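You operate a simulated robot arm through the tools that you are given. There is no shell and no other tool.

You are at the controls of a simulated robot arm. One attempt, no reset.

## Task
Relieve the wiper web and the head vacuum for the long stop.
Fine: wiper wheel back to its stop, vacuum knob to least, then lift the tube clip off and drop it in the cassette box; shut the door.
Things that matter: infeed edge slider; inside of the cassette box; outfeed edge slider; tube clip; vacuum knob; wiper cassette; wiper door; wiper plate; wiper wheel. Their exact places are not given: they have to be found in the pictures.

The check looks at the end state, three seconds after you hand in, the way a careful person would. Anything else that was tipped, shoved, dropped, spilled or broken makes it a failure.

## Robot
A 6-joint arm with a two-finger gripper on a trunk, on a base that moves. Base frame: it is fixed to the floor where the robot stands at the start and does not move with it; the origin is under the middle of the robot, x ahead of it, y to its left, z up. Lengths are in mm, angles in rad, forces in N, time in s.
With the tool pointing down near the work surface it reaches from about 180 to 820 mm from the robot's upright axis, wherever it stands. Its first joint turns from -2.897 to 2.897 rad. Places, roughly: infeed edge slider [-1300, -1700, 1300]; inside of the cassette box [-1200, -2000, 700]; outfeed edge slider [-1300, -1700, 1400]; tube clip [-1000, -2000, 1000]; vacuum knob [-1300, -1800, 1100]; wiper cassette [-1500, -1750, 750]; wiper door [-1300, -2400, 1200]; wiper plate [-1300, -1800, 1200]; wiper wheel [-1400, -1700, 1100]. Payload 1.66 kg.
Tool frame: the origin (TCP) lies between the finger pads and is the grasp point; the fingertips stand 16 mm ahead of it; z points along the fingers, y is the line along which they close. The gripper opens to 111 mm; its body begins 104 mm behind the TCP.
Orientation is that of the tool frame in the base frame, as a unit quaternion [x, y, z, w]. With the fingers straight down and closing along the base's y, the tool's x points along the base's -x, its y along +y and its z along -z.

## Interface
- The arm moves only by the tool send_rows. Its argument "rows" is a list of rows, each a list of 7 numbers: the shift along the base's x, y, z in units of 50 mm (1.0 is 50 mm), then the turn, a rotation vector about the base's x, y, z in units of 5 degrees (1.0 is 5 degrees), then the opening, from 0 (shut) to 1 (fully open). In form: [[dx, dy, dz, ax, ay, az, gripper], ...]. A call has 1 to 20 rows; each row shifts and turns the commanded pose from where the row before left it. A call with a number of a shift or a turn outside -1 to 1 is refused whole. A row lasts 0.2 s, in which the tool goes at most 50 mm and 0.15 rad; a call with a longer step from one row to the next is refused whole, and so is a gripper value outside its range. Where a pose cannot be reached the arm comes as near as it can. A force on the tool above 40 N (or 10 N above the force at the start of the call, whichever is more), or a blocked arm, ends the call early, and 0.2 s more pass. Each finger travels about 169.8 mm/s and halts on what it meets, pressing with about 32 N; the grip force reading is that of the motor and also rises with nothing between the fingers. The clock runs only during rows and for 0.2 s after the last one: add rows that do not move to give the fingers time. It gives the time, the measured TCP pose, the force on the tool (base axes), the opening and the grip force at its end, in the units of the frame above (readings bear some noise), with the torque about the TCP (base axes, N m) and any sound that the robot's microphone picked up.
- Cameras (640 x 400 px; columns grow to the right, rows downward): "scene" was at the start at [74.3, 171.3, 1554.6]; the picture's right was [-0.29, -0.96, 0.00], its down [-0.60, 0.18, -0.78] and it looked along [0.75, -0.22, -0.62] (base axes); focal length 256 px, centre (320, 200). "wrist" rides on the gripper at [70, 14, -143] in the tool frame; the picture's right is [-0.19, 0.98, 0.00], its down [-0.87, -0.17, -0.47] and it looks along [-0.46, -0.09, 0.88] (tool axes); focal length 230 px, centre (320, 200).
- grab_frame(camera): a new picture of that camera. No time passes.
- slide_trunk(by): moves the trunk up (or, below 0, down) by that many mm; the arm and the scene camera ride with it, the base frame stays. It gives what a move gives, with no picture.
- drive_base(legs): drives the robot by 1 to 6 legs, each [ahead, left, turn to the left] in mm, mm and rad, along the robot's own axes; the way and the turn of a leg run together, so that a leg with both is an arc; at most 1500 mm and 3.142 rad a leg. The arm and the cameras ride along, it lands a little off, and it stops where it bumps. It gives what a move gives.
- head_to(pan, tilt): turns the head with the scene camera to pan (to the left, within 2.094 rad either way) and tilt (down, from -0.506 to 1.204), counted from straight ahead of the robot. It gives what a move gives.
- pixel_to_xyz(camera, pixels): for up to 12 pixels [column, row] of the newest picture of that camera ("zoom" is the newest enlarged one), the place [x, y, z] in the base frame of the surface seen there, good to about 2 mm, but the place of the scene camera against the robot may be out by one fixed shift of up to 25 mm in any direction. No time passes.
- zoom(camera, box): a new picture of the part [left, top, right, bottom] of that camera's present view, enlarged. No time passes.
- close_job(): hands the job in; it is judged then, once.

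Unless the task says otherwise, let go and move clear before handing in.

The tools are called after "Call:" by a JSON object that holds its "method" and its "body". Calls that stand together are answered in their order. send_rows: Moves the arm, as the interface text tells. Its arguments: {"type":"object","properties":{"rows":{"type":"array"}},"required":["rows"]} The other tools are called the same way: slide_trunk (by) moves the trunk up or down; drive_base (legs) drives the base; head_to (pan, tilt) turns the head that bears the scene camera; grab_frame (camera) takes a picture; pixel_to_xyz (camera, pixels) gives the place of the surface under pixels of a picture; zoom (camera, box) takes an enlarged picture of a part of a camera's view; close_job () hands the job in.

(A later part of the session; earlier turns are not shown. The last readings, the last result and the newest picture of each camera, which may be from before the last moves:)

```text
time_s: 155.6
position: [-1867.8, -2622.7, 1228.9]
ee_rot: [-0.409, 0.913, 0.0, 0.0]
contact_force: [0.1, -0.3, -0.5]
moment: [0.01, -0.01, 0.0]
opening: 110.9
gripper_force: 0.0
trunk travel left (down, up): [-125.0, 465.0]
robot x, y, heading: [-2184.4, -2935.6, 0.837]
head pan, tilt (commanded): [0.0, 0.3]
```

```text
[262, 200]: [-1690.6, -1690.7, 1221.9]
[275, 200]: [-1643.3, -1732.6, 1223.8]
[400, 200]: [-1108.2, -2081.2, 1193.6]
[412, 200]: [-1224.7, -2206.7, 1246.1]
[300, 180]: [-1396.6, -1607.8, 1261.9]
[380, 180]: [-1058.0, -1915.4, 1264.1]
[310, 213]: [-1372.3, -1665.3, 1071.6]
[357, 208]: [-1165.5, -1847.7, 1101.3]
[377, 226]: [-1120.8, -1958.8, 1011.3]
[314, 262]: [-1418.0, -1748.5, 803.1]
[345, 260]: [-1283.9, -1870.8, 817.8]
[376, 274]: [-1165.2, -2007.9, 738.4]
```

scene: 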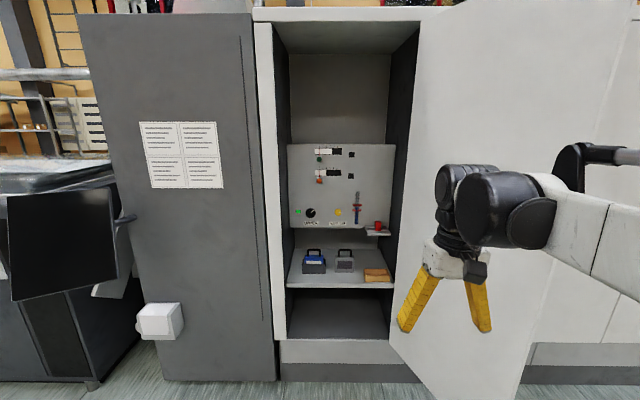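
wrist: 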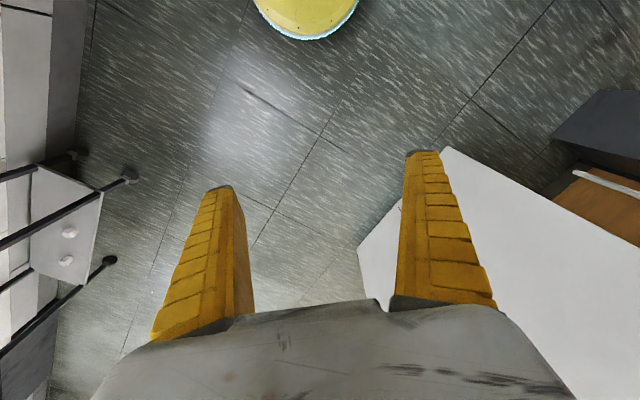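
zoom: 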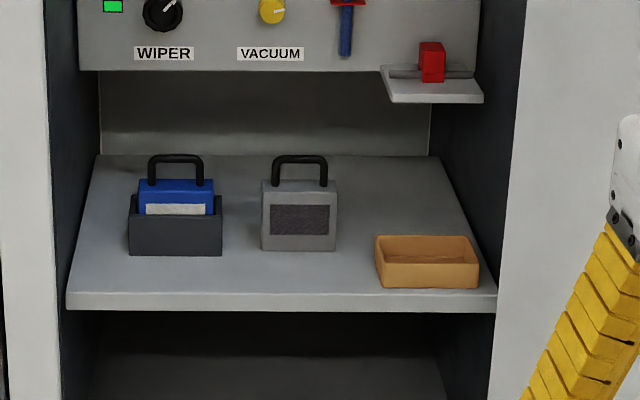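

I can now make out the site: black WIPER wheel (310,213), yellow VACUUM knob (338,212), red clip on a ledge (377,226) with the tan box below it (376,274), cassette in its dock (314,262) and the open door at right. I'll first pitch the tool to point level into the cupboard while still in free space, then drive closer.

Call:
{"method": "send_rows", "body": {"rows": [[0.134, 0.149, 0, 0.7427, -0.6696, 0, 1], [0.134, 0.149, 0, 0.7427, -0.6696, 0, 1], [0.134, 0.149, 0, 0.7427, -0.6696, 0, 1], [0.134, 0.149, 0, 0.7427, -0.6696, 0, 1], [0.134, 0.149, 0, 0.7427, -0.6696, 0, 1], [0.134, 0.149, 0, 0.7427, -0.6696, 0, 1], [0.134, 0.149, 0, 0.7427, -0.6696, 0, 1], [0.134, 0.149, 0, 0.7427, -0.6696, 0, 1], [0.134, 0.149, 0, 0.7427, -0.6696, 0, 1], [0.134, 0.149, 0, 0.7427, -0.6696, 0, 1], [0.134, 0.149, 0, 0.7427, -0.6696, 0, 1], [0.134, 0.149, 0, 0.7427, -0.6696, 0, 1], [0.134, 0.149, 0, 0.7427, -0.6696, 0, 1], [0.134, 0.149, 0, 0.7427, -0.6696, 0, 1], [0.134, 0.149, 0, 0.7427, -0.6696, 0, 1], [0.134, 0.149, 0, 0.7427, -0.6696, 0, 1], [0.134, 0.149, 0, 0.7427, -0.6696, 0, 1], [0.134, 0.149, 0, 0.7427, -0.6696, 0, 1]]}}

Call:
{"method": "grab_frame", "body": {"camera": "wrist"}}

Call:
{"method": "grab_frame", "body": {"camera": "scene"}}

```text
time_s: 159.4
position: [-1749.8, -2490.1, 1228.9]
ee_rot: [-0.292, 0.651, 0.284, 0.64]
contact_force: [-0.7, -0.1, 0.4]
moment: [-0.02, 0.02, 0.01]
opening: 110.9
gripper_force: 0.0
trunk travel left (down, up): [-125.0, 465.0]
robot x, y, heading: [-2189.7, -2934.5, 0.837]
head pan, tilt (commanded): [0.0, 0.3]
```

```text
taken
```

wrist: 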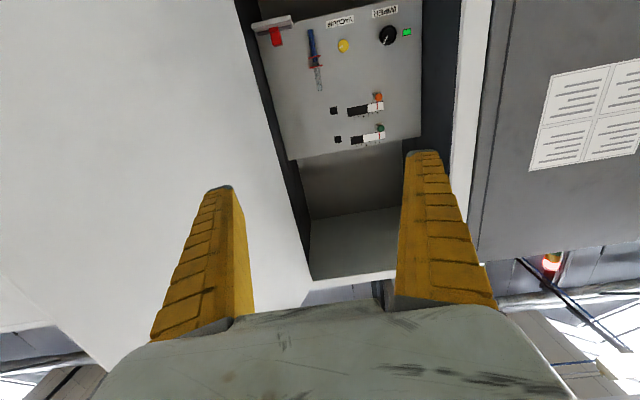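

```text
taken
```

scene: 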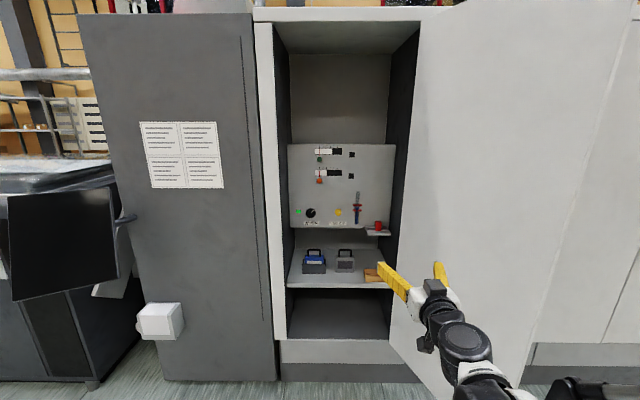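

The tool now points level into the cupboard (wrist view shows the panel upside down, camera below). I'll drive 500 mm closer and look again.

Call:
{"method": "drive_base", "body": {"legs": [[500, 40, 0]]}}

Call:
{"method": "grab_frame", "body": {"camera": "scene"}}

Call:
{"method": "grab_frame", "body": {"camera": "wrist"}}

```text
time_s: 162.4
position: [-1440.2, -2087.9, 1228.2]
ee_rot: [-0.29, 0.652, 0.282, 0.641]
contact_force: [0.0, 0.0, -0.1]
moment: [-0.01, 0.01, 0.0]
opening: 111.0
gripper_force: 0.1
trunk travel left (down, up): [-125.0, 465.0]
robot x, y, heading: [-1877.2, -2528.6, 0.836]
head pan, tilt (commanded): [0.0, 0.3]
```

```text
taken
```

scene: 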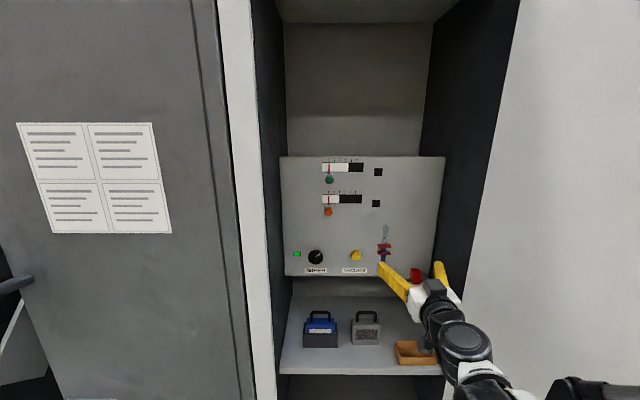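

```text
taken
```

wrist: 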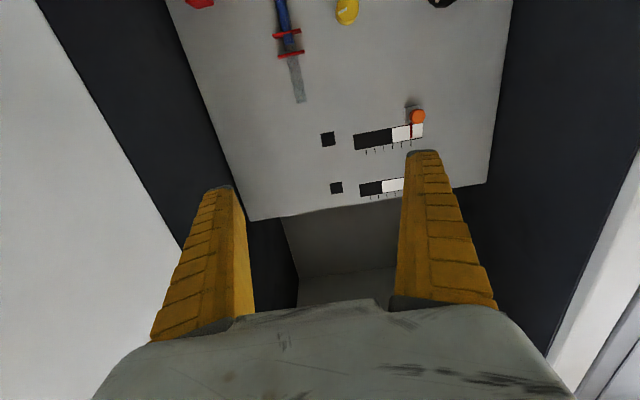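

I'm closer; the arm hides the lower right a bit. I'll zoom on the knobs at (316,257) and (355,257) and on the clip (416,275).

Call:
{"method": "zoom", "body": {"camera": "scene", "box": [280, 225, 400, 300]}}

Call:
{"method": "pixel_to_xyz", "body": {"camera": "zoom", "pixels": [[190, 170], [200, 170], [400, 165], [420, 165], [90, 150], [300, 60], [60, 250], [540, 60], [300, 250], [190, 150], [190, 190], [170, 170]]}}

Call:
{"method": "zoom", "body": {"camera": "scene", "box": [280, 145, 440, 245]}}

Call:
{"method": "zoom", "body": {"camera": "scene", "box": [280, 270, 440, 380]}}

```text
5.33 times, centred on (340, 262) of scene
```

zoom: 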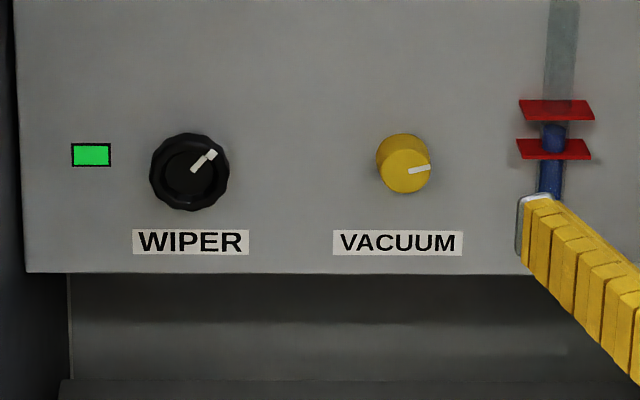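

```text
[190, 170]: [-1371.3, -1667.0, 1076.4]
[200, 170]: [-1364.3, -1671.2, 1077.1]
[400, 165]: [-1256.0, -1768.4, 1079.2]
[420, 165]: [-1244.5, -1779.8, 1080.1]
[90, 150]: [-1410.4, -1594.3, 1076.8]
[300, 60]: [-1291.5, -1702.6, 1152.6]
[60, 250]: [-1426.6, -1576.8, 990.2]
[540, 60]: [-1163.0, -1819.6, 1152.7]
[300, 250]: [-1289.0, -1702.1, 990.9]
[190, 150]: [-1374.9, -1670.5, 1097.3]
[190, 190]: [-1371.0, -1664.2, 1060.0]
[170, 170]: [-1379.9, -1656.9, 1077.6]
```

```text
4.00 times, centred on (360, 195) of scene
```

zoom: 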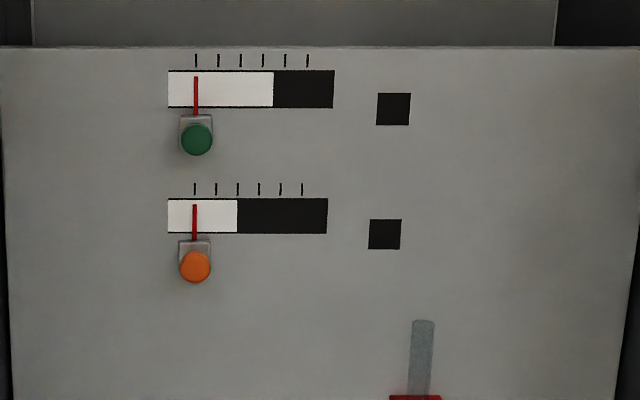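

```text
3.64 times, centred on (360, 325) of scene
```

zoom: 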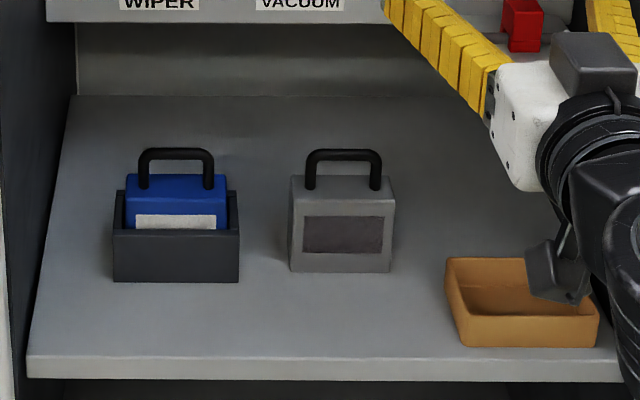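

The panel normal is (0.673, 0.739); wheel front is near (-1371,-1667,1077), about 58 mm across, and vacuum knob near (-1256,-1768,1079), about 40 mm. I'll drive in another 230 mm, the gripper staying about 140 mm short of the panel.

Call:
{"method": "drive_base", "body": {"legs": [[230, 15, -0.004]]}}

Call:
{"method": "head_to", "body": {"pan": 0.0, "tilt": 0.5}}

Call:
{"method": "grab_frame", "body": {"camera": "scene"}}

Call:
{"method": "grab_frame", "body": {"camera": "wrist"}}

```text
time_s: 164.2
position: [-1292.4, -1906.2, 1229.1]
ee_rot: [-0.29, 0.653, 0.282, 0.641]
contact_force: [0.5, -0.8, -0.6]
moment: [0.03, -0.01, -0.05]
opening: 110.8
gripper_force: 0.0
trunk travel left (down, up): [-125.0, 465.0]
robot x, y, heading: [-1733.4, -2346.2, 0.834]
head pan, tilt (commanded): [0.0, 0.3]
```

```text
time_s: 164.9
position: [-1291.0, -1906.6, 1228.1]
ee_rot: [-0.289, 0.653, 0.28, 0.641]
contact_force: [0.3, -0.3, -0.5]
moment: [0.0, -0.02, -0.01]
opening: 110.9
gripper_force: 0.1
trunk travel left (down, up): [-125.0, 465.0]
robot x, y, heading: [-1734.6, -2344.9, 0.836]
head pan, tilt (commanded): [0.0, 0.499]
```

```text
taken
```

scene: 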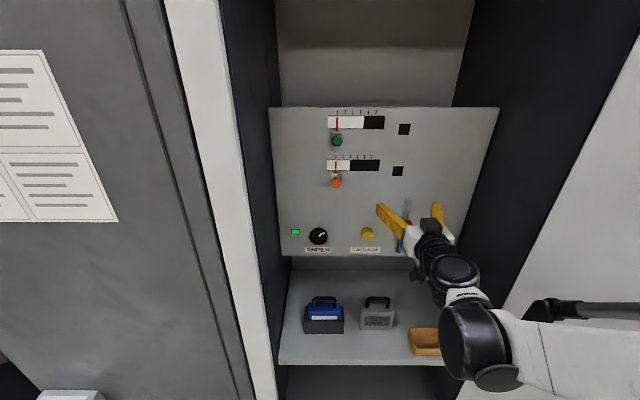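

```text
taken
```

wrist: 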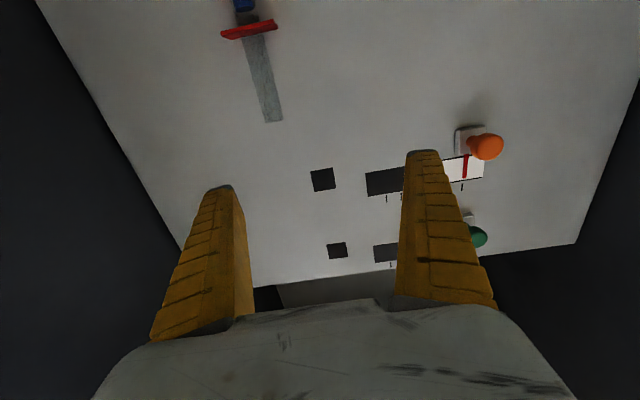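

Both cameras see the two black squares and the orange slider, so I'll compare their measured places to find the scene camera's offset.

Call:
{"method": "pixel_to_xyz", "body": {"camera": "wrist", "pixels": [[322, 180], [337, 250], [487, 146], [273, 121], [250, 30], [575, 243], [310, 285], [400, 100]]}}

Call:
{"method": "pixel_to_xyz", "body": {"camera": "scene", "pixels": [[398, 171], [404, 129], [336, 182], [337, 140], [318, 236], [367, 234], [272, 108], [498, 108]]}}

Call:
{"method": "zoom", "body": {"camera": "scene", "box": [280, 200, 440, 300]}}

```text
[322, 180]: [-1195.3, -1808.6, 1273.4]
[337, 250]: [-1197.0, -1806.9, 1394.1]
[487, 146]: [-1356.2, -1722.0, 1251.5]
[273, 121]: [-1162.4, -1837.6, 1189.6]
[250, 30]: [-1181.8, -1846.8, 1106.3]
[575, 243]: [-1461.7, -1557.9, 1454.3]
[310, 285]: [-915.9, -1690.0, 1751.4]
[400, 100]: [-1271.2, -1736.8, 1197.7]
```

```text
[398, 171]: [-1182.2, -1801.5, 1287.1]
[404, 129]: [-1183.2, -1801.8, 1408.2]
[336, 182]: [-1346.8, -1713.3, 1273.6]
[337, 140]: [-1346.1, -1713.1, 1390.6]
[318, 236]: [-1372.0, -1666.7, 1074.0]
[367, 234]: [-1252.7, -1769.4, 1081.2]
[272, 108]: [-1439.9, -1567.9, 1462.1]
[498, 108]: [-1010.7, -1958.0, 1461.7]
```

```text
4.00 times, centred on (360, 250) of scene
```

zoom: 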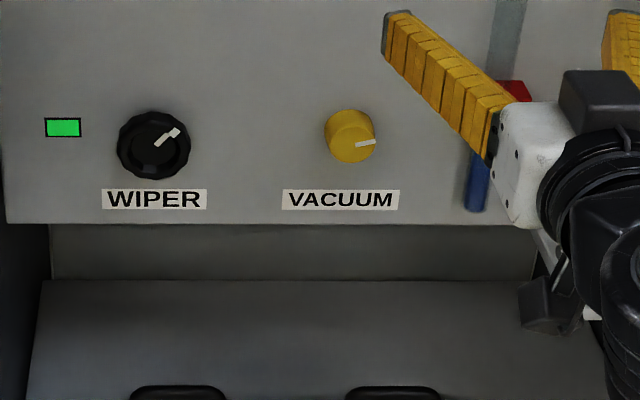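

The wrist–scene difference is steady at about (-13, -6, -14) mm, so I'll correct scene readings by that. Now I sample the wheel and knob edges in the zoom.

Call:
{"method": "pixel_to_xyz", "body": {"camera": "zoom", "pixels": [[121, 145], [187, 145], [154, 116], [154, 176], [154, 145], [329, 143], [372, 143], [351, 118], [351, 160], [351, 140], [478, 190], [64, 127]]}}

```text
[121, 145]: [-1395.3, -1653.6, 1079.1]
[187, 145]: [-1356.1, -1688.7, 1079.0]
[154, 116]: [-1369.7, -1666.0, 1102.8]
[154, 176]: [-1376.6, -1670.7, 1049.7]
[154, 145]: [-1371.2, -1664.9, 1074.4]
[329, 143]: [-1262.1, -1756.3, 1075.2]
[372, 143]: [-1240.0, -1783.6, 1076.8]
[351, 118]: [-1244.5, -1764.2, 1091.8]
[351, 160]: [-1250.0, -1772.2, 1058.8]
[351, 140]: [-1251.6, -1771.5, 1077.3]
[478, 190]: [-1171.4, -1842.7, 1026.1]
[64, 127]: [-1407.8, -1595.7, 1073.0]
```

The wheel centre (corrected) is about t=-102, z=1062, its rim about 34 mm proud of the panel. I'll bring the open gripper to a pre-grasp place some 40 mm in front of it.

Call:
{"method": "send_rows", "body": {"rows": [[-0.337, 0.472, -0.415, 0.17, -0.155, 0, 0.9], [-0.337, 0.472, -0.415, 0, 0, 0, 0.85], [-0.337, 0.472, -0.415, 0, 0, 0, 0.8], [-0.337, 0.472, -0.415, 0, 0, 0, 0.8], [-0.337, 0.472, -0.415, 0, 0, 0, 0.8], [-0.337, 0.472, -0.415, 0, 0, 0, 0.8], [-0.337, 0.472, -0.415, 0, 0, 0, 0.8], [-0.337, 0.472, -0.415, 0, 0, 0, 0.8], [0, 0, 0, 0, 0, 0, 0.8]]}}

Call:
{"method": "grab_frame", "body": {"camera": "wrist"}}

Call:
{"method": "grab_frame", "body": {"camera": "scene"}}

```text
time_s: 166.9
position: [-1426.7, -1717.5, 1063.2]
ee_rot: [-0.287, 0.646, 0.284, 0.647]
contact_force: [0.8, -0.5, 0.2]
moment: [-0.06, 0.0, -0.01]
opening: 89.9
gripper_force: 0.9
trunk travel left (down, up): [-125.0, 465.0]
robot x, y, heading: [-1735.4, -2350.8, 0.834]
head pan, tilt (commanded): [0.0, 0.499]
```

```text
taken
```

wrist: 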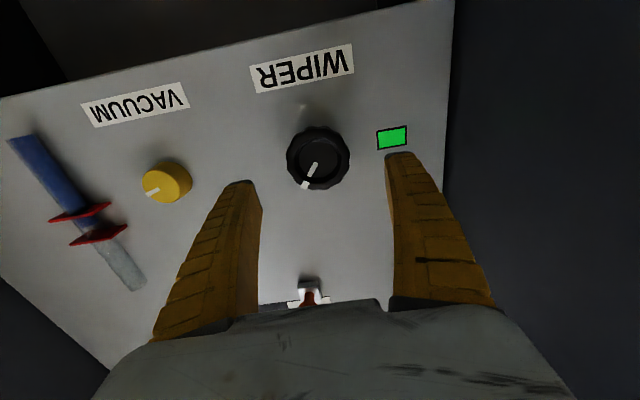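

```text
taken
```

scene: 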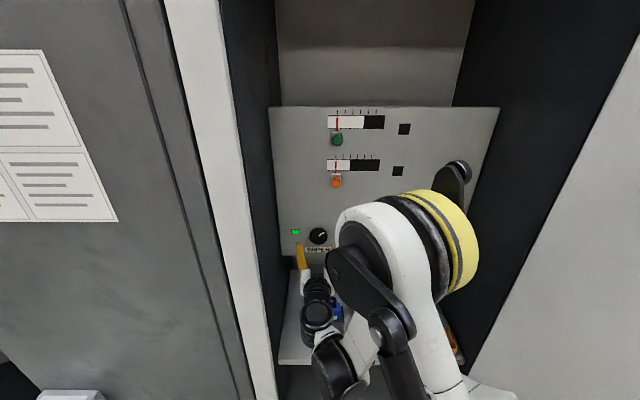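

The wrist camera sees the wheel clearly at (318,158), knob at (167,182). I'll measure them with the wrist camera for accuracy.

Call:
{"method": "pixel_to_xyz", "body": {"camera": "wrist", "pixels": [[288, 162], [349, 152], [316, 128], [322, 187], [318, 158], [146, 186], [190, 180], [168, 164], [165, 184], [392, 138], [300, 70], [330, 260]]}}

Call:
{"method": "zoom", "body": {"camera": "wrist", "box": [220, 60, 460, 210]}}

```text
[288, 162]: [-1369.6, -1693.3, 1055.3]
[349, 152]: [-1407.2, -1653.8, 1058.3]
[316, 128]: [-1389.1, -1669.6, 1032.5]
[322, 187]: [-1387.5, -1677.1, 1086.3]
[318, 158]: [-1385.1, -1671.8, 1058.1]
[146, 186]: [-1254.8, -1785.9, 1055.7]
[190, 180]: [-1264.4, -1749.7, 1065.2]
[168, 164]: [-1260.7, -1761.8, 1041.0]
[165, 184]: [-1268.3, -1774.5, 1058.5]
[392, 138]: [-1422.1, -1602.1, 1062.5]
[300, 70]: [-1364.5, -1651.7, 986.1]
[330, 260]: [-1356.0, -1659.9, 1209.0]
```

```text
2.67 times, centred on (340, 135) of wrist
```

zoom: 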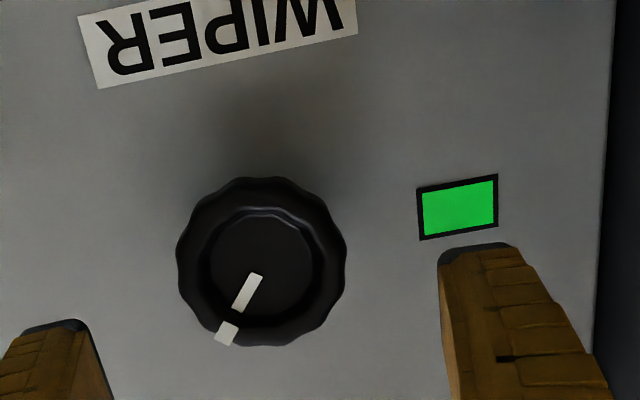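

The wheel has a white pointer mark; I want to see any stop pin or scale marks near it, e.g. the lighter spot at (303,105), so I zoom tighter.

Call:
{"method": "zoom", "body": {"camera": "wrist", "box": [270, 90, 370, 210]}}

Call:
{"method": "zoom", "body": {"camera": "wrist", "box": [90, 110, 250, 230]}}

```text
3.33 times, centred on (320, 150) of wrist
```

zoom: 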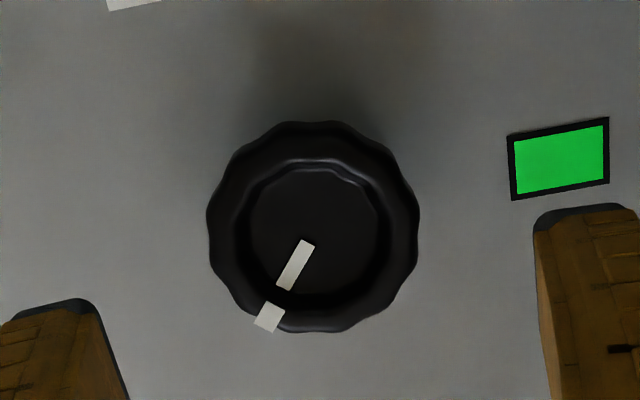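

```text
3.33 times, centred on (170, 170) of wrist
```

zoom: 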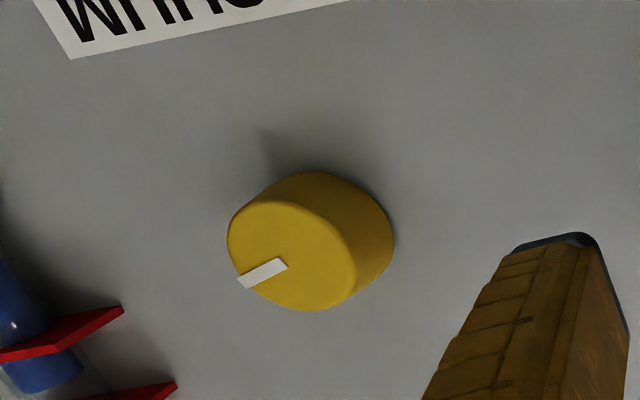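

No scale marks are visible, so I'll find the stop by feel, turning counter-clockwise. Moving in 70 mm around the wheel and closing on it.

Call:
{"method": "send_rows", "body": {"rows": [[0.307, 0.351, -0.024, 0, 0, 0, 0.8], [0.307, 0.351, -0.024, 0, 0, 0, 0.8], [0.307, 0.351, -0.024, 0, 0, 0, 0.8], [0, 0, 0, 0, 0, 0, 0.8]]}}

Call:
{"method": "grab_frame", "body": {"camera": "wrist"}}

```text
time_s: 167.9
position: [-1381.7, -1663.2, 1059.9]
ee_rot: [-0.287, 0.646, 0.284, 0.647]
contact_force: [-0.5, 0.3, 0.3]
moment: [-0.01, 0.01, 0.01]
opening: 89.9
gripper_force: 1.1
trunk travel left (down, up): [-125.0, 465.0]
robot x, y, heading: [-1738.5, -2348.4, 0.834]
head pan, tilt (commanded): [0.0, 0.499]
```

```text
taken
```

wrist: 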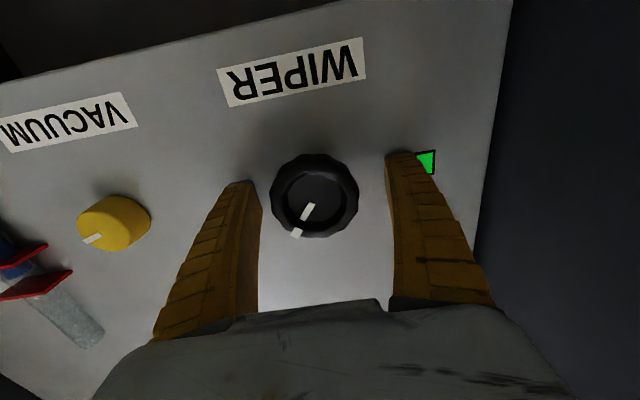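

The wheel at (314,197) lies between the fingers; I'll nudge 2 mm right and close on it.

Call:
{"method": "send_rows", "body": {"rows": [[0.03, -0.027, 0, 0, 0, 0, 0.8], [0, 0, 0, 0, 0, 0, 0.35], [0, 0, 0, 0, 0, 0, 0.35], [0, 0, 0, 0, 0, 0, 0.35]]}}

```text
time_s: 168.9
position: [-1378.6, -1667.5, 1059.1]
ee_rot: [-0.286, 0.647, 0.285, 0.647]
contact_force: [6.5, -6.5, -0.9]
moment: [0.0, 0.02, -0.12]
opening: 54.9
gripper_force: 34.7
trunk travel left (down, up): [-125.0, 465.0]
robot x, y, heading: [-1734.3, -2347.9, 0.833]
head pan, tilt (commanded): [0.0, 0.499]
```

Gripped at 54.9 mm with a small sideways load; I'll ease 1.5 mm right and turn counter-clockwise 30° to feel the motion.

Call:
{"method": "send_rows", "body": {"rows": [[0.022, -0.02, 0, 0, 0, 0, 0.35], [0, 0, 0, -0.6733, -0.7394, 0, 0.35], [0, 0, 0, -0.6733, -0.7394, 0, 0.35], [0, 0, 0, -0.6733, -0.7394, 0, 0.35], [0, 0, 0, -0.6733, -0.7394, 0, 0.35], [0, 0, 0, -0.6733, -0.7394, 0, 0.35], [0, 0, 0, -0.6733, -0.7394, 0, 0.35]]}}

Call:
{"method": "grab_frame", "body": {"camera": "wrist"}}

Call:
{"method": "zoom", "body": {"camera": "scene", "box": [280, 200, 400, 275]}}

```text
time_s: 170.5
position: [-1379.0, -1667.6, 1058.5]
ee_rot: [-0.444, 0.55, 0.107, 0.699]
contact_force: [8.1, 12.3, 23.6]
moment: [0.13, -0.11, 0.41]
opening: 54.2
gripper_force: 33.7
trunk travel left (down, up): [-125.0, 465.0]
robot x, y, heading: [-1734.7, -2344.0, 0.835]
head pan, tilt (commanded): [0.0, 0.499]
```

```text
taken
```

wrist: 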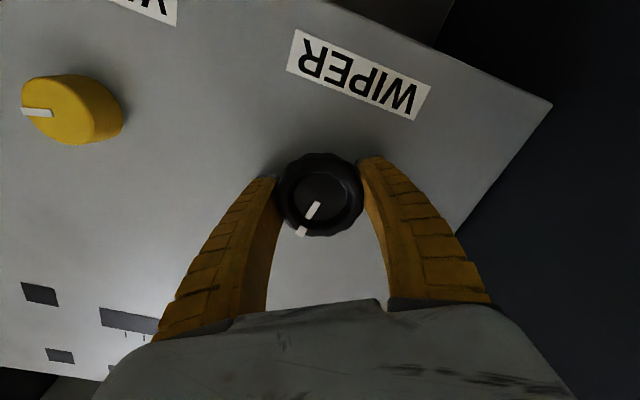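

```text
5.33 times, centred on (340, 238) of scene
```

zoom: 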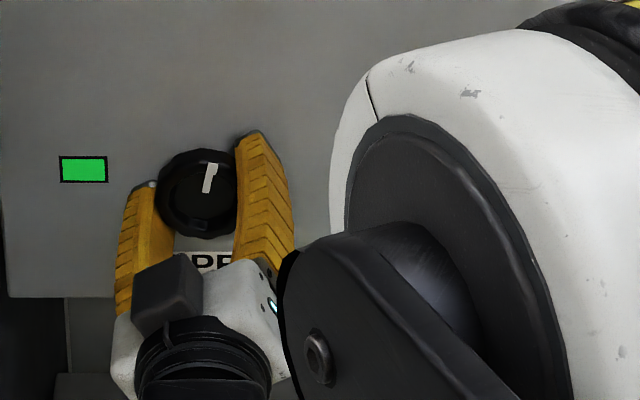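

The wheel follows the gripper (scene zoom shows its pointer now near 12 o'clock at (208,180)), with about 24 N upward on the tool, so I'm slightly low. I'll lift 2 mm and go on turning.

Call:
{"method": "send_rows", "body": {"rows": [[0, 0, 0.03, 0, 0, 0, 0.35], [0, 0, 0.02, 0, 0, 0, 0.35]]}}

```text
time_s: 171.1
position: [-1379.7, -1667.4, 1059.8]
ee_rot: [-0.445, 0.55, 0.107, 0.698]
contact_force: [-0.5, -2.3, -12.1]
moment: [-0.22, 0.15, -0.01]
opening: 54.7
gripper_force: 34.1
trunk travel left (down, up): [-125.0, 465.0]
robot x, y, heading: [-1737.2, -2347.4, 0.829]
head pan, tilt (commanded): [0.0, 0.499]
```

Force swung to -12 N, so the centre is about 0.8 mm lower; I'll correct and turn another 35°.

Call:
{"method": "send_rows", "body": {"rows": [[0, 0, -0.016, 0, 0, 0, 0.35], [0, 0, 0, -0.6733, -0.7394, 0, 0.35], [0, 0, 0, -0.6733, -0.7394, 0, 0.35], [0, 0, 0, -0.6733, -0.7394, 0, 0.35], [0, 0, 0, -0.6733, -0.7394, 0, 0.35], [0, 0, 0, -0.6733, -0.7394, 0, 0.35], [0, 0, 0, -0.6733, -0.7394, 0, 0.35], [0, 0, 0, -0.6733, -0.7394, 0, 0.35]]}}

Call:
{"method": "grab_frame", "body": {"camera": "wrist"}}

```text
time_s: 172.9
position: [-1379.6, -1665.6, 1059.8]
ee_rot: [-0.59, 0.389, -0.109, 0.699]
contact_force: [-4.7, -4.7, -18.5]
moment: [-0.17, 0.13, -0.02]
opening: 54.6
gripper_force: 34.0
trunk travel left (down, up): [-125.0, 465.0]
robot x, y, heading: [-1735.7, -2348.7, 0.83]
head pan, tilt (commanded): [0.0, 0.499]
```

```text
taken
```

wrist: 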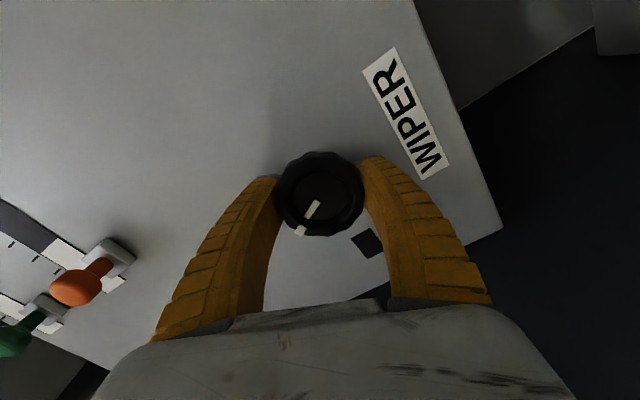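

The lamp by the wheel has gone from green to dark (367,243), and the wheel still turns freely. I'll ease down 1 mm and turn another 35°.

Call:
{"method": "send_rows", "body": {"rows": [[0, 0, -0.022, 0, 0, 0, 0.35], [0, 0, 0, -0.6733, -0.7394, 0, 0.35], [0, 0, 0, -0.6733, -0.7394, 0, 0.35], [0, 0, 0, -0.6733, -0.7394, 0, 0.35], [0, 0, 0, -0.6733, -0.7394, 0, 0.35], [0, 0, 0, -0.6733, -0.7394, 0, 0.35], [0, 0, 0, -0.6733, -0.7394, 0, 0.35], [0, 0, 0, -0.6733, -0.7394, 0, 0.35]]}}

Call:
{"method": "grab_frame", "body": {"camera": "wrist"}}

```text
time_s: 174.6
position: [-1374.9, -1666.0, 1061.5]
ee_rot: [-0.648, 0.205, -0.279, 0.678]
contact_force: [-7.8, 7.8, 15.6]
moment: [-0.15, 0.28, 0.17]
opening: 56.5
gripper_force: 33.4
out of reach, approached as far as the arm can: row 6, 7, 8
trunk travel left (down, up): [-125.0, 465.0]
robot x, y, heading: [-1736.7, -2347.9, 0.836]
head pan, tilt (commanded): [0.0, 0.499]
stopped in row 8: the force on the tool passed its limit at 48 N (the readings are from after the stop); the commanded pose is now the measured one
```

```text
taken
```

wrist: 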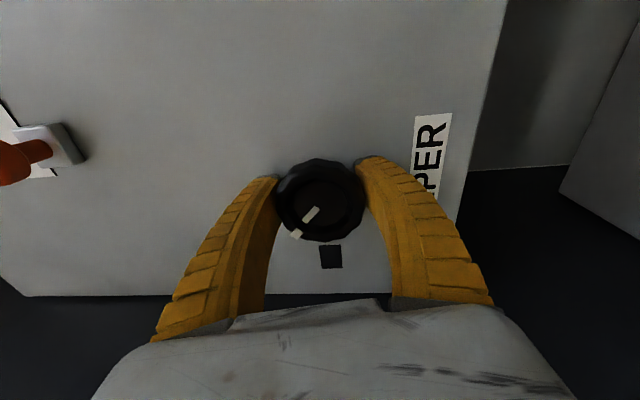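

The wrist reached its turning limit after about 95° (rows 6–8 out of reach), with the wheel still following. I'll release, back off 80 mm, and turn the wrist back for a second grip.

Call:
{"method": "send_rows", "body": {"rows": [[0, 0, 0, 0, 0, 0, 0.8], [0, 0, 0, 0, 0, 0, 0.8], [-0.54, -0.59, 0, 0, 0, 0, 0.8], [-0.54, -0.59, 0, 0, 0, 0, 0.8], [0, 0, 0, 0, 0, 0, 0.8]]}}

Call:
{"method": "grab_frame", "body": {"camera": "wrist"}}

```text
time_s: 175.8
position: [-1415.8, -1711.0, 1076.5]
ee_rot: [-0.644, 0.206, -0.279, 0.681]
contact_force: [-0.2, -0.2, 0.1]
moment: [0.0, -0.01, 0.0]
opening: 89.8
gripper_force: 0.8
out of reach, approached as far as the arm can: row 4
trunk travel left (down, up): [-125.0, 465.0]
robot x, y, heading: [-1737.5, -2346.2, 0.836]
head pan, tilt (commanded): [0.0, 0.499]
```

```text
taken
```

wrist: 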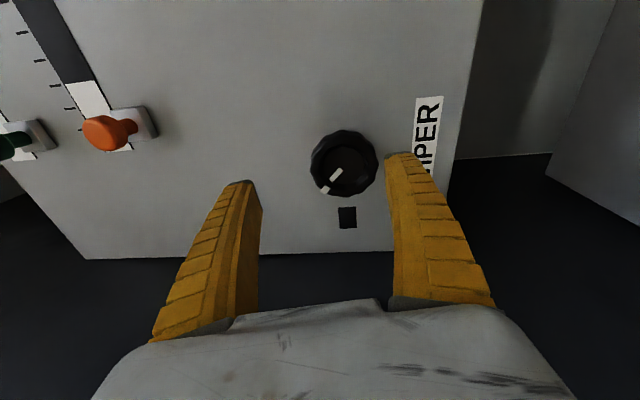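

Released; the pointer in the wheel stayed where I left it. I'll level the tool again and rotate the wrist back clockwise in free space.

Call:
{"method": "send_rows", "body": {"rows": [[0, 0, 0, -0.644, 0.586, -0.478, 0.8], [0, 0, 0, 0.6733, 0.7394, 0, 0.8], [0, 0, 0, 0.6733, 0.7394, 0, 0.8], [0, 0, 0, 0.6733, 0.7394, 0, 0.8], [0, 0, 0, 0.6733, 0.7394, 0, 0.8], [0, 0, 0, 0.6733, 0.7394, 0, 0.8], [0, 0, 0, 0.6733, 0.7394, 0, 0.8], [0, 0, 0, 0.6733, 0.7394, 0, 0.8], [0, 0, 0, 0.6733, 0.7394, 0, 0.8], [0, 0, 0, 0.6733, 0.7394, 0, 0.8], [0, 0, 0, 0.6733, 0.7394, 0, 0.8], [0, 0, 0, 0.6733, 0.7394, 0, 0.8], [0, 0, 0, 0.6733, 0.7394, 0, 0.8], [0, 0, 0, 0.6733, 0.7394, 0, 0.8], [0, 0, 0, 0.6733, 0.7394, 0, 0.8], [0, 0, 0, 0.6733, 0.7394, 0, 0.8], [0, 0, 0, 0.6733, 0.7394, 0, 0.8], [0, 0, 0, 0.6733, 0.7394, 0, 0.8], [0, 0, 0, 0.6733, 0.7394, 0, 0.8], [0, 0, 0, 0.6733, 0.7394, 0, 0.8]]}}

Call:
{"method": "grab_frame", "body": {"camera": "wrist"}}

```text
time_s: 180.0
position: [-1415.8, -1710.7, 1075.7]
ee_rot: [-0.248, 0.65, 0.266, 0.668]
contact_force: [0.4, 0.4, -0.2]
moment: [0.0, -0.03, -0.03]
opening: 89.9
gripper_force: 0.2
out of reach, approached as far as the arm can: row 1
trunk travel left (down, up): [-125.0, 465.0]
robot x, y, heading: [-1734.1, -2344.6, 0.833]
head pan, tilt (commanded): [0.0, 0.499]
```

```text
taken
```

wrist: 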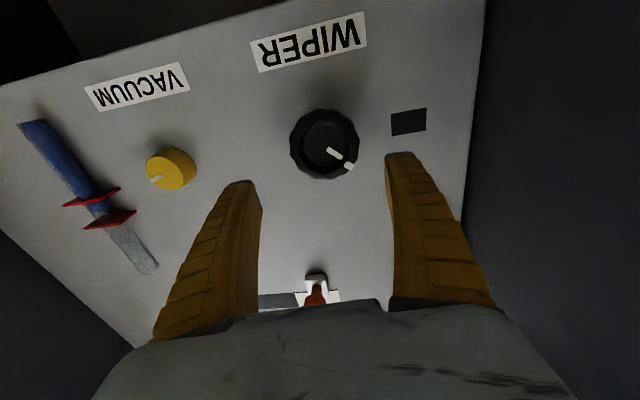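

The wheel pointer now points to about 10 o'clock (345,160 in the inverted view). I'll correct the yaw and pre-rotate the wrist a further 60° clockwise.

Call:
{"method": "send_rows", "body": {"rows": [[0, 0, 0, -0.136, 0.123, 0.507, 0.8], [0, 0, 0, -0.136, 0.123, 0.507, 0.8], [0, 0, 0, 0.6733, 0.7394, 0, 0.8], [0, 0, 0, 0.6733, 0.7394, 0, 0.8], [0, 0, 0, 0.6733, 0.7394, 0, 0.8], [0, 0, 0, 0.6733, 0.7394, 0, 0.8], [0, 0, 0, 0.6733, 0.7394, 0, 0.8], [0, 0, 0, 0.6733, 0.7394, 0, 0.8], [0, 0, 0, 0.6733, 0.7394, 0, 0.8], [0, 0, 0, 0.6733, 0.7394, 0, 0.8], [0, 0, 0, 0.6733, 0.7394, 0, 0.8], [0, 0, 0, 0.6733, 0.7394, 0, 0.8], [0, 0, 0, 0.6733, 0.7394, 0, 0.8], [0, 0, 0, 0.6733, 0.7394, 0, 0.8], [0, 0, 0, 0, 0, 0, 0.8]]}}

Call:
{"method": "grab_frame", "body": {"camera": "wrist"}}

Call:
{"method": "grab_frame", "body": {"camera": "scene"}}

```text
time_s: 183.2
position: [-1416.2, -1712.1, 1076.5]
ee_rot: [0.081, 0.703, 0.573, 0.414]
contact_force: [1.0, 0.1, 0.3]
moment: [0.05, -0.03, -0.02]
opening: 89.5
gripper_force: 0.4
trunk travel left (down, up): [-125.0, 465.0]
robot x, y, heading: [-1735.8, -2348.4, 0.832]
head pan, tilt (commanded): [0.0, 0.499]
```

```text
taken
```

wrist: 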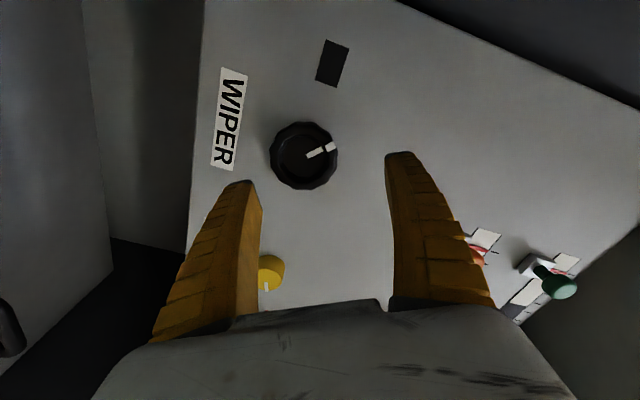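

```text
taken
```

scene: 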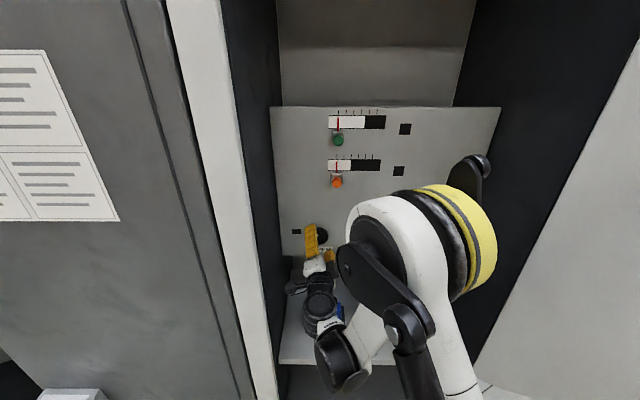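

Orientation is right (tool axis on the panel normal, camera swung to the left-below). I'll centre on the wheel and advance around it again, then close.

Call:
{"method": "send_rows", "body": {"rows": [[-0.061, 0.055, -0.34, 0, 0, 0, 0.8], [0.263, 0.288, 0, 0, 0, 0, 0.8], [0.263, 0.288, 0, 0, 0, 0, 0.8], [0.263, 0.288, 0, 0, 0, 0, 0.8], [0, 0, 0, 0, 0, 0, 0.8], [0, 0, 0, 0, 0, 0, 0.35], [0, 0, 0, 0, 0, 0, 0.35], [0, 0, 0, 0, 0, 0, 0.35]]}}

Call:
{"method": "grab_frame", "body": {"camera": "wrist"}}

```text
time_s: 185.0
position: [-1380.1, -1666.0, 1060.4]
ee_rot: [0.079, 0.702, 0.573, 0.415]
contact_force: [2.9, 12.5, 22.5]
moment: [-0.05, 0.0, 0.27]
opening: 54.7
gripper_force: 33.8
trunk travel left (down, up): [-125.0, 465.0]
robot x, y, heading: [-1736.4, -2348.0, 0.835]
head pan, tilt (commanded): [0.0, 0.499]
```

```text
taken
```

wrist: 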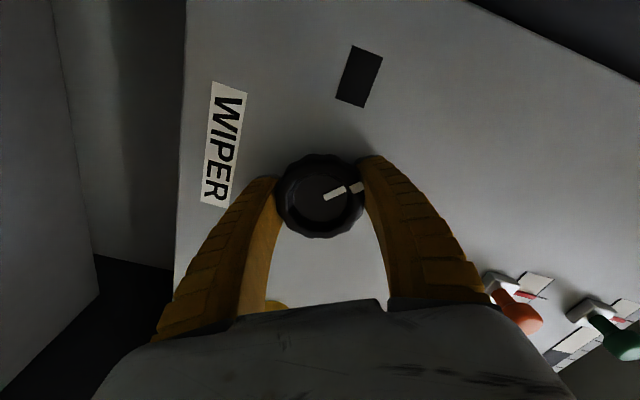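

Gripped at 54.7 mm; 22 N upward, so I'll lift 1.2 mm and turn counter-clockwise 40°.

Call:
{"method": "send_rows", "body": {"rows": [[0, 0, 0.028, 0, 0, 0, 0.35], [0, 0, 0, -0.6733, -0.7394, 0, 0.35], [0, 0, 0, -0.6733, -0.7394, 0, 0.35], [0, 0, 0, -0.6733, -0.7394, 0, 0.35], [0, 0, 0, -0.6733, -0.7394, 0, 0.35], [0, 0, 0, -0.6733, -0.7394, 0, 0.35], [0, 0, 0, -0.6733, -0.7394, 0, 0.35], [0, 0, 0, -0.6733, -0.7394, 0, 0.35], [0, 0, 0, -0.6733, -0.7394, 0, 0.35]]}}

Call:
{"method": "grab_frame", "body": {"camera": "wrist"}}

```text
time_s: 187.0
position: [-1377.9, -1665.4, 1059.9]
ee_rot: [-0.165, 0.688, 0.396, 0.586]
contact_force: [2.6, -0.3, -13.0]
moment: [-0.1, 0.17, -0.05]
opening: 55.2
gripper_force: 34.9
trunk travel left (down, up): [-125.0, 465.0]
robot x, y, heading: [-1731.5, -2343.6, 0.834]
head pan, tilt (commanded): [0.0, 0.499]
```

```text
taken
```

wrist: 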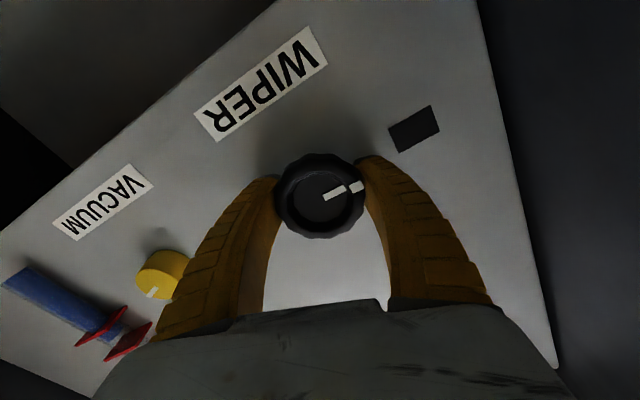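

The wheel still follows (pointer unchanged relative to the fingers). Ease 0.8 mm down and turn another 40°.

Call:
{"method": "send_rows", "body": {"rows": [[0, 0, -0.016, 0, 0, 0, 0.35], [0, 0, 0, -0.6733, -0.7394, 0, 0.35], [0, 0, 0, -0.6733, -0.7394, 0, 0.35], [0, 0, 0, -0.6733, -0.7394, 0, 0.35], [0, 0, 0, -0.6733, -0.7394, 0, 0.35], [0, 0, 0, -0.6733, -0.7394, 0, 0.35], [0, 0, 0, -0.6733, -0.7394, 0, 0.35], [0, 0, 0, -0.6733, -0.7394, 0, 0.35], [0, 0, 0, -0.6733, -0.7394, 0, 0.35]]}}

Call:
{"method": "grab_frame", "body": {"camera": "wrist"}}

```text
time_s: 189.0
position: [-1378.0, -1664.3, 1059.7]
ee_rot: [-0.391, 0.589, 0.173, 0.686]
contact_force: [14.5, 9.0, 10.1]
moment: [0.08, -0.07, 0.08]
opening: 55.0
gripper_force: 34.3
trunk travel left (down, up): [-125.0, 465.0]
robot x, y, heading: [-1732.8, -2348.0, 0.831]
head pan, tilt (commanded): [0.0, 0.499]
```

```text
taken
```

wrist: 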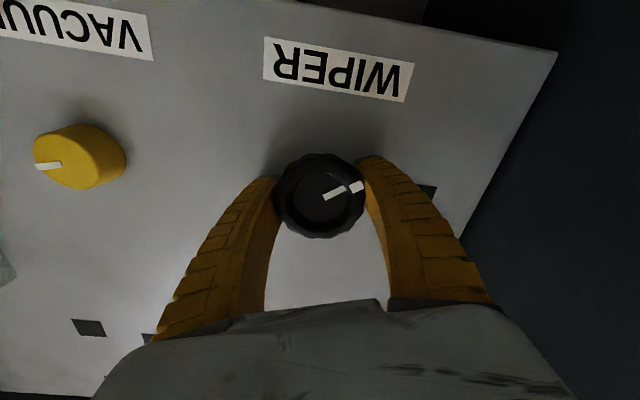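

Still following; pointer is now near 7–8 o'clock. I'll turn another 35° and watch for the stop.

Call:
{"method": "send_rows", "body": {"rows": [[0, 0, 0, -0.6733, -0.7394, 0, 0.35], [0, 0, 0, -0.6733, -0.7394, 0, 0.35], [0, 0, 0, -0.6733, -0.7394, 0, 0.35], [0, 0, 0, -0.6733, -0.7394, 0, 0.35], [0, 0, 0, -0.6733, -0.7394, 0, 0.35], [0, 0, 0, -0.6733, -0.7394, 0, 0.35], [0, 0, 0, -0.6733, -0.7394, 0, 0.35]]}}

Call:
{"method": "grab_frame", "body": {"camera": "wrist"}}

```text
time_s: 190.6
position: [-1377.0, -1665.9, 1059.8]
ee_rot: [-0.55, 0.445, -0.042, 0.706]
contact_force: [18.8, 14.1, 15.2]
moment: [0.0, -0.04, 0.25]
opening: 54.9
gripper_force: 34.0
trunk travel left (down, up): [-125.0, 465.0]
robot x, y, heading: [-1735.0, -2344.2, 0.838]
head pan, tilt (commanded): [0.0, 0.499]
```

```text
taken
```

wrist: 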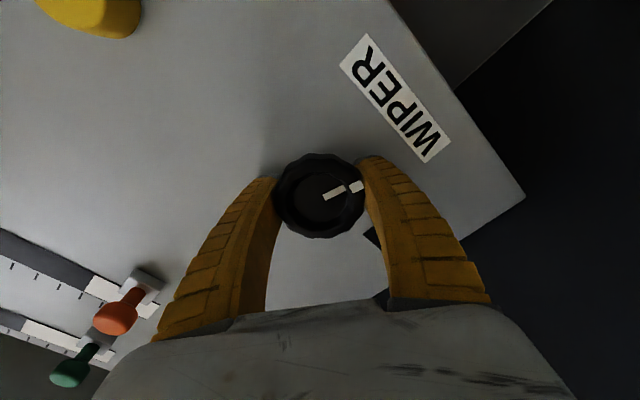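

No stop yet (about 208° so far). I'll continue 30° to the wrist's limit, watching torque.

Call:
{"method": "send_rows", "body": {"rows": [[0.01, 0.0, 0.01, -0.6733, -0.7394, 0, 0.35], [0, 0, 0, -0.6733, -0.7394, 0, 0.35], [0, 0, 0, -0.6733, -0.7394, 0, 0.35], [0, 0, 0, -0.6733, -0.7394, 0, 0.35], [0, 0, 0, -0.6733, -0.7394, 0, 0.35], [0, 0, 0, -0.6733, -0.7394, 0, 0.35]]}}

Call:
{"method": "grab_frame", "body": {"camera": "wrist"}}

```text
time_s: 192.0
position: [-1378.0, -1665.6, 1059.6]
ee_rot: [-0.642, 0.286, -0.223, 0.675]
contact_force: [9.3, -1.2, -8.8]
moment: [-0.14, 0.18, -0.37]
opening: 55.1
gripper_force: 33.7
trunk travel left (down, up): [-125.0, 465.0]
robot x, y, heading: [-1737.6, -2346.4, 0.831]
head pan, tilt (commanded): [0.0, 0.499]
```

```text
taken
```

wrist: 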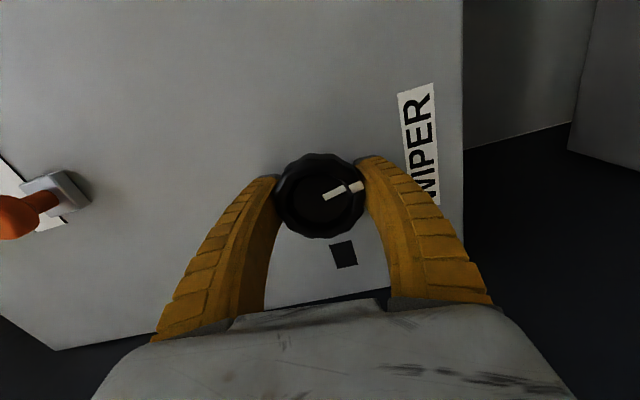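

Still no stop after about 238°, so the wheel has more than one turn of travel. I'll open the fingers (clear of the 56 mm wheel) and spin the wrist back clockwise in place for another bite.

Call:
{"method": "send_rows", "body": {"rows": [[0, 0, 0, 0, 0, 0, 0.9], [0, 0, 0, 0, 0, 0, 0.9], [0, 0, 0, 0.6733, 0.7394, 0, 0.9], [0, 0, 0, 0.6733, 0.7394, 0, 0.9], [0, 0, 0, 0.6733, 0.7394, 0, 0.9], [0, 0, 0, 0.6733, 0.7394, 0, 0.9], [0, 0, 0, 0.6733, 0.7394, 0, 0.9], [0, 0, 0, 0.6733, 0.7394, 0, 0.9], [0, 0, 0, 0.6733, 0.7394, 0, 0.9], [0, 0, 0, 0.6733, 0.7394, 0, 0.9], [0, 0, 0, 0.6733, 0.7394, 0, 0.9], [0, 0, 0, 0.6733, 0.7394, 0, 0.9], [0, 0, 0, 0.6733, 0.7394, 0, 0.9], [0, 0, 0, 0.6733, 0.7394, 0, 0.9], [0, 0, 0, 0.6733, 0.7394, 0, 0.9], [0, 0, 0, 0.6733, 0.7394, 0, 0.9], [0, 0, 0, 0.6733, 0.7394, 0, 0.9], [0, 0, 0, 0.6733, 0.7394, 0, 0.9], [0, 0, 0, 0.6733, 0.7394, 0, 0.9], [0, 0, 0, 0.6733, 0.7394, 0, 0.9]]}}

Call:
{"method": "send_rows", "body": {"rows": [[0, 0, 0, 0.6733, 0.7394, 0, 0.9], [0, 0, 0, 0.6733, 0.7394, 0, 0.9], [0, 0, 0, 0.6733, 0.7394, 0, 0.9], [0, 0, 0, 0.6733, 0.7394, 0, 0.9], [0, 0, 0, 0.6733, 0.7394, 0, 0.9], [0, 0, 0, 0.6733, 0.7394, 0, 0.9], [0, 0, 0, 0.6733, 0.7394, 0, 0.9], [0, 0, 0, 0.6733, 0.7394, 0, 0.9], [0, 0, 0, 0.6733, 0.7394, 0, 0.9], [0, 0, 0, 0.6733, 0.7394, 0, 0.9], [0, 0, 0, 0.6733, 0.7394, 0, 0.9], [0, 0, 0, 0.6733, 0.7394, 0, 0.9], [0, 0, 0, 0.6733, 0.7394, 0, 0.9], [0, 0, 0, 0.6733, 0.7394, 0, 0.9], [0, 0, 0, 0.6733, 0.7394, 0, 0.9], [0, 0, 0, 0.6733, 0.7394, 0, 0.9]]}}

Call:
{"method": "grab_frame", "body": {"camera": "wrist"}}

```text
time_s: 196.2
position: [-1378.7, -1664.8, 1059.6]
ee_rot: [-0.253, 0.66, 0.317, 0.633]
contact_force: [-0.2, 0.1, 0.2]
moment: [0.0, -0.01, -0.01]
opening: 100.5
gripper_force: 0.5
trunk travel left (down, up): [-125.0, 465.0]
robot x, y, heading: [-1735.1, -2347.4, 0.835]
head pan, tilt (commanded): [0.0, 0.499]
```

```text
time_s: 199.6
position: [-1378.6, -1664.7, 1060.7]
ee_rot: [0.231, 0.668, 0.65, 0.28]
contact_force: [0.3, 0.6, 0.0]
moment: [0.01, 0.01, -0.02]
opening: 100.5
gripper_force: 0.0
trunk travel left (down, up): [-125.0, 465.0]
robot x, y, heading: [-1735.1, -2349.0, 0.835]
head pan, tilt (commanded): [0.0, 0.499]
```

```text
taken
```

wrist: 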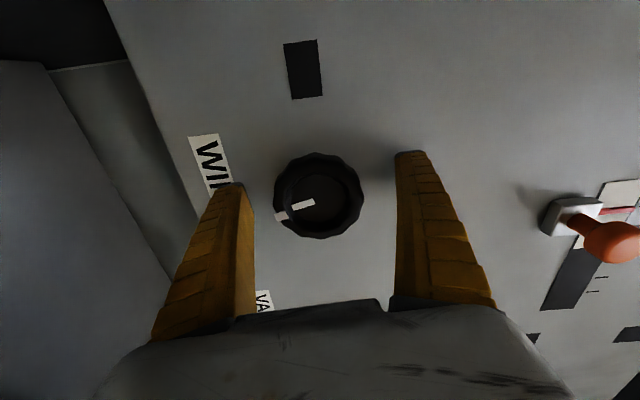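

The wrist is back with camera at the left and no contact force; wheel pointer unchanged. Closing again and turning counter-clockwise.

Call:
{"method": "send_rows", "body": {"rows": [[0, 0, 0, 0, 0, 0, 0.35], [0, 0, 0, 0, 0, 0, 0.35], [0, 0, 0, 0, 0, 0, 0.35]]}}

```text
time_s: 200.4
position: [-1376.7, -1664.3, 1059.1]
ee_rot: [0.231, 0.668, 0.649, 0.281]
contact_force: [3.8, 0.9, -14.4]
moment: [0.04, -0.03, 0.0]
opening: 55.5
gripper_force: 33.8
trunk travel left (down, up): [-125.0, 465.0]
robot x, y, heading: [-1738.4, -2349.5, 0.835]
head pan, tilt (commanded): [0.0, 0.499]
```

Call:
{"method": "send_rows", "body": {"rows": [[0, 0, -0.018, 0, 0, 0, 0.35], [0, 0, 0, -0.6733, -0.7394, 0, 0.35], [0, 0, 0, -0.6733, -0.7394, 0, 0.35], [0, 0, 0, -0.6733, -0.7394, 0, 0.35], [0, 0, 0, -0.6733, -0.7394, 0, 0.35], [0, 0, 0, -0.6733, -0.7394, 0, 0.35], [0, 0, 0, -0.6733, -0.7394, 0, 0.35], [0, 0, 0, -0.6733, -0.7394, 0, 0.35], [0, 0, 0, -0.6733, -0.7394, 0, 0.35], [0, 0, 0, -0.6733, -0.7394, 0, 0.35], [0, 0, 0, -0.6733, -0.7394, 0, 0.35], [0, 0, 0, -0.6733, -0.7394, 0, 0.35], [0, 0, 0, -0.6733, -0.7394, 0, 0.35]]}}

Call:
{"method": "grab_frame", "body": {"camera": "wrist"}}

```text
time_s: 203.2
position: [-1378.4, -1663.7, 1058.7]
ee_rot: [-0.135, 0.694, 0.422, 0.568]
contact_force: [9.8, 11.7, 16.0]
moment: [-0.14, 0.14, 0.04]
opening: 54.5
gripper_force: 34.1
trunk travel left (down, up): [-125.0, 465.0]
robot x, y, heading: [-1733.1, -2348.2, 0.836]
head pan, tilt (commanded): [0.0, 0.499]
```

```text
taken
```

wrist: 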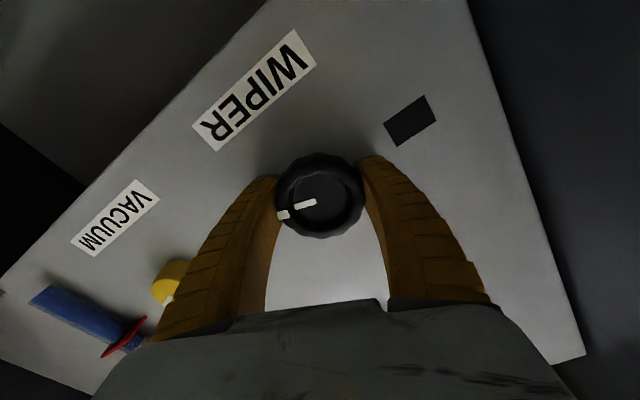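

Still turning freely with it (pointer fixed relative to the fingers). I'll continue 60° more.

Call:
{"method": "send_rows", "body": {"rows": [[0, 0, 0.01, -0.6733, -0.7394, 0, 0.35], [0, 0, 0, -0.6733, -0.7394, 0, 0.35], [0, 0, 0, -0.6733, -0.7394, 0, 0.35], [0, 0, 0, -0.6733, -0.7394, 0, 0.35], [0, 0, 0, -0.6733, -0.7394, 0, 0.35], [0, 0, 0, -0.6733, -0.7394, 0, 0.35], [0, 0, 0, -0.6733, -0.7394, 0, 0.35], [0, 0, 0, -0.6733, -0.7394, 0, 0.35], [0, 0, 0, -0.6733, -0.7394, 0, 0.35], [0, 0, 0, -0.6733, -0.7394, 0, 0.35], [0, 0, 0, -0.6733, -0.7394, 0, 0.35], [0, 0, 0, -0.6733, -0.7394, 0, 0.35]]}}

Call:
{"method": "grab_frame", "body": {"camera": "wrist"}}

```text
time_s: 205.8
position: [-1376.5, -1665.9, 1060.6]
ee_rot: [-0.465, 0.533, 0.082, 0.702]
contact_force: [4.3, -0.6, -10.9]
moment: [-0.08, 0.03, 0.06]
opening: 55.1
gripper_force: 33.9
trunk travel left (down, up): [-125.0, 465.0]
robot x, y, heading: [-1734.8, -2342.7, 0.834]
head pan, tilt (commanded): [0.0, 0.499]
```

```text
taken
```

wrist: 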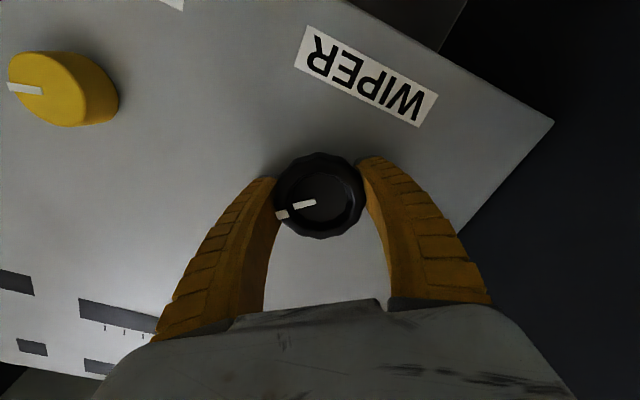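

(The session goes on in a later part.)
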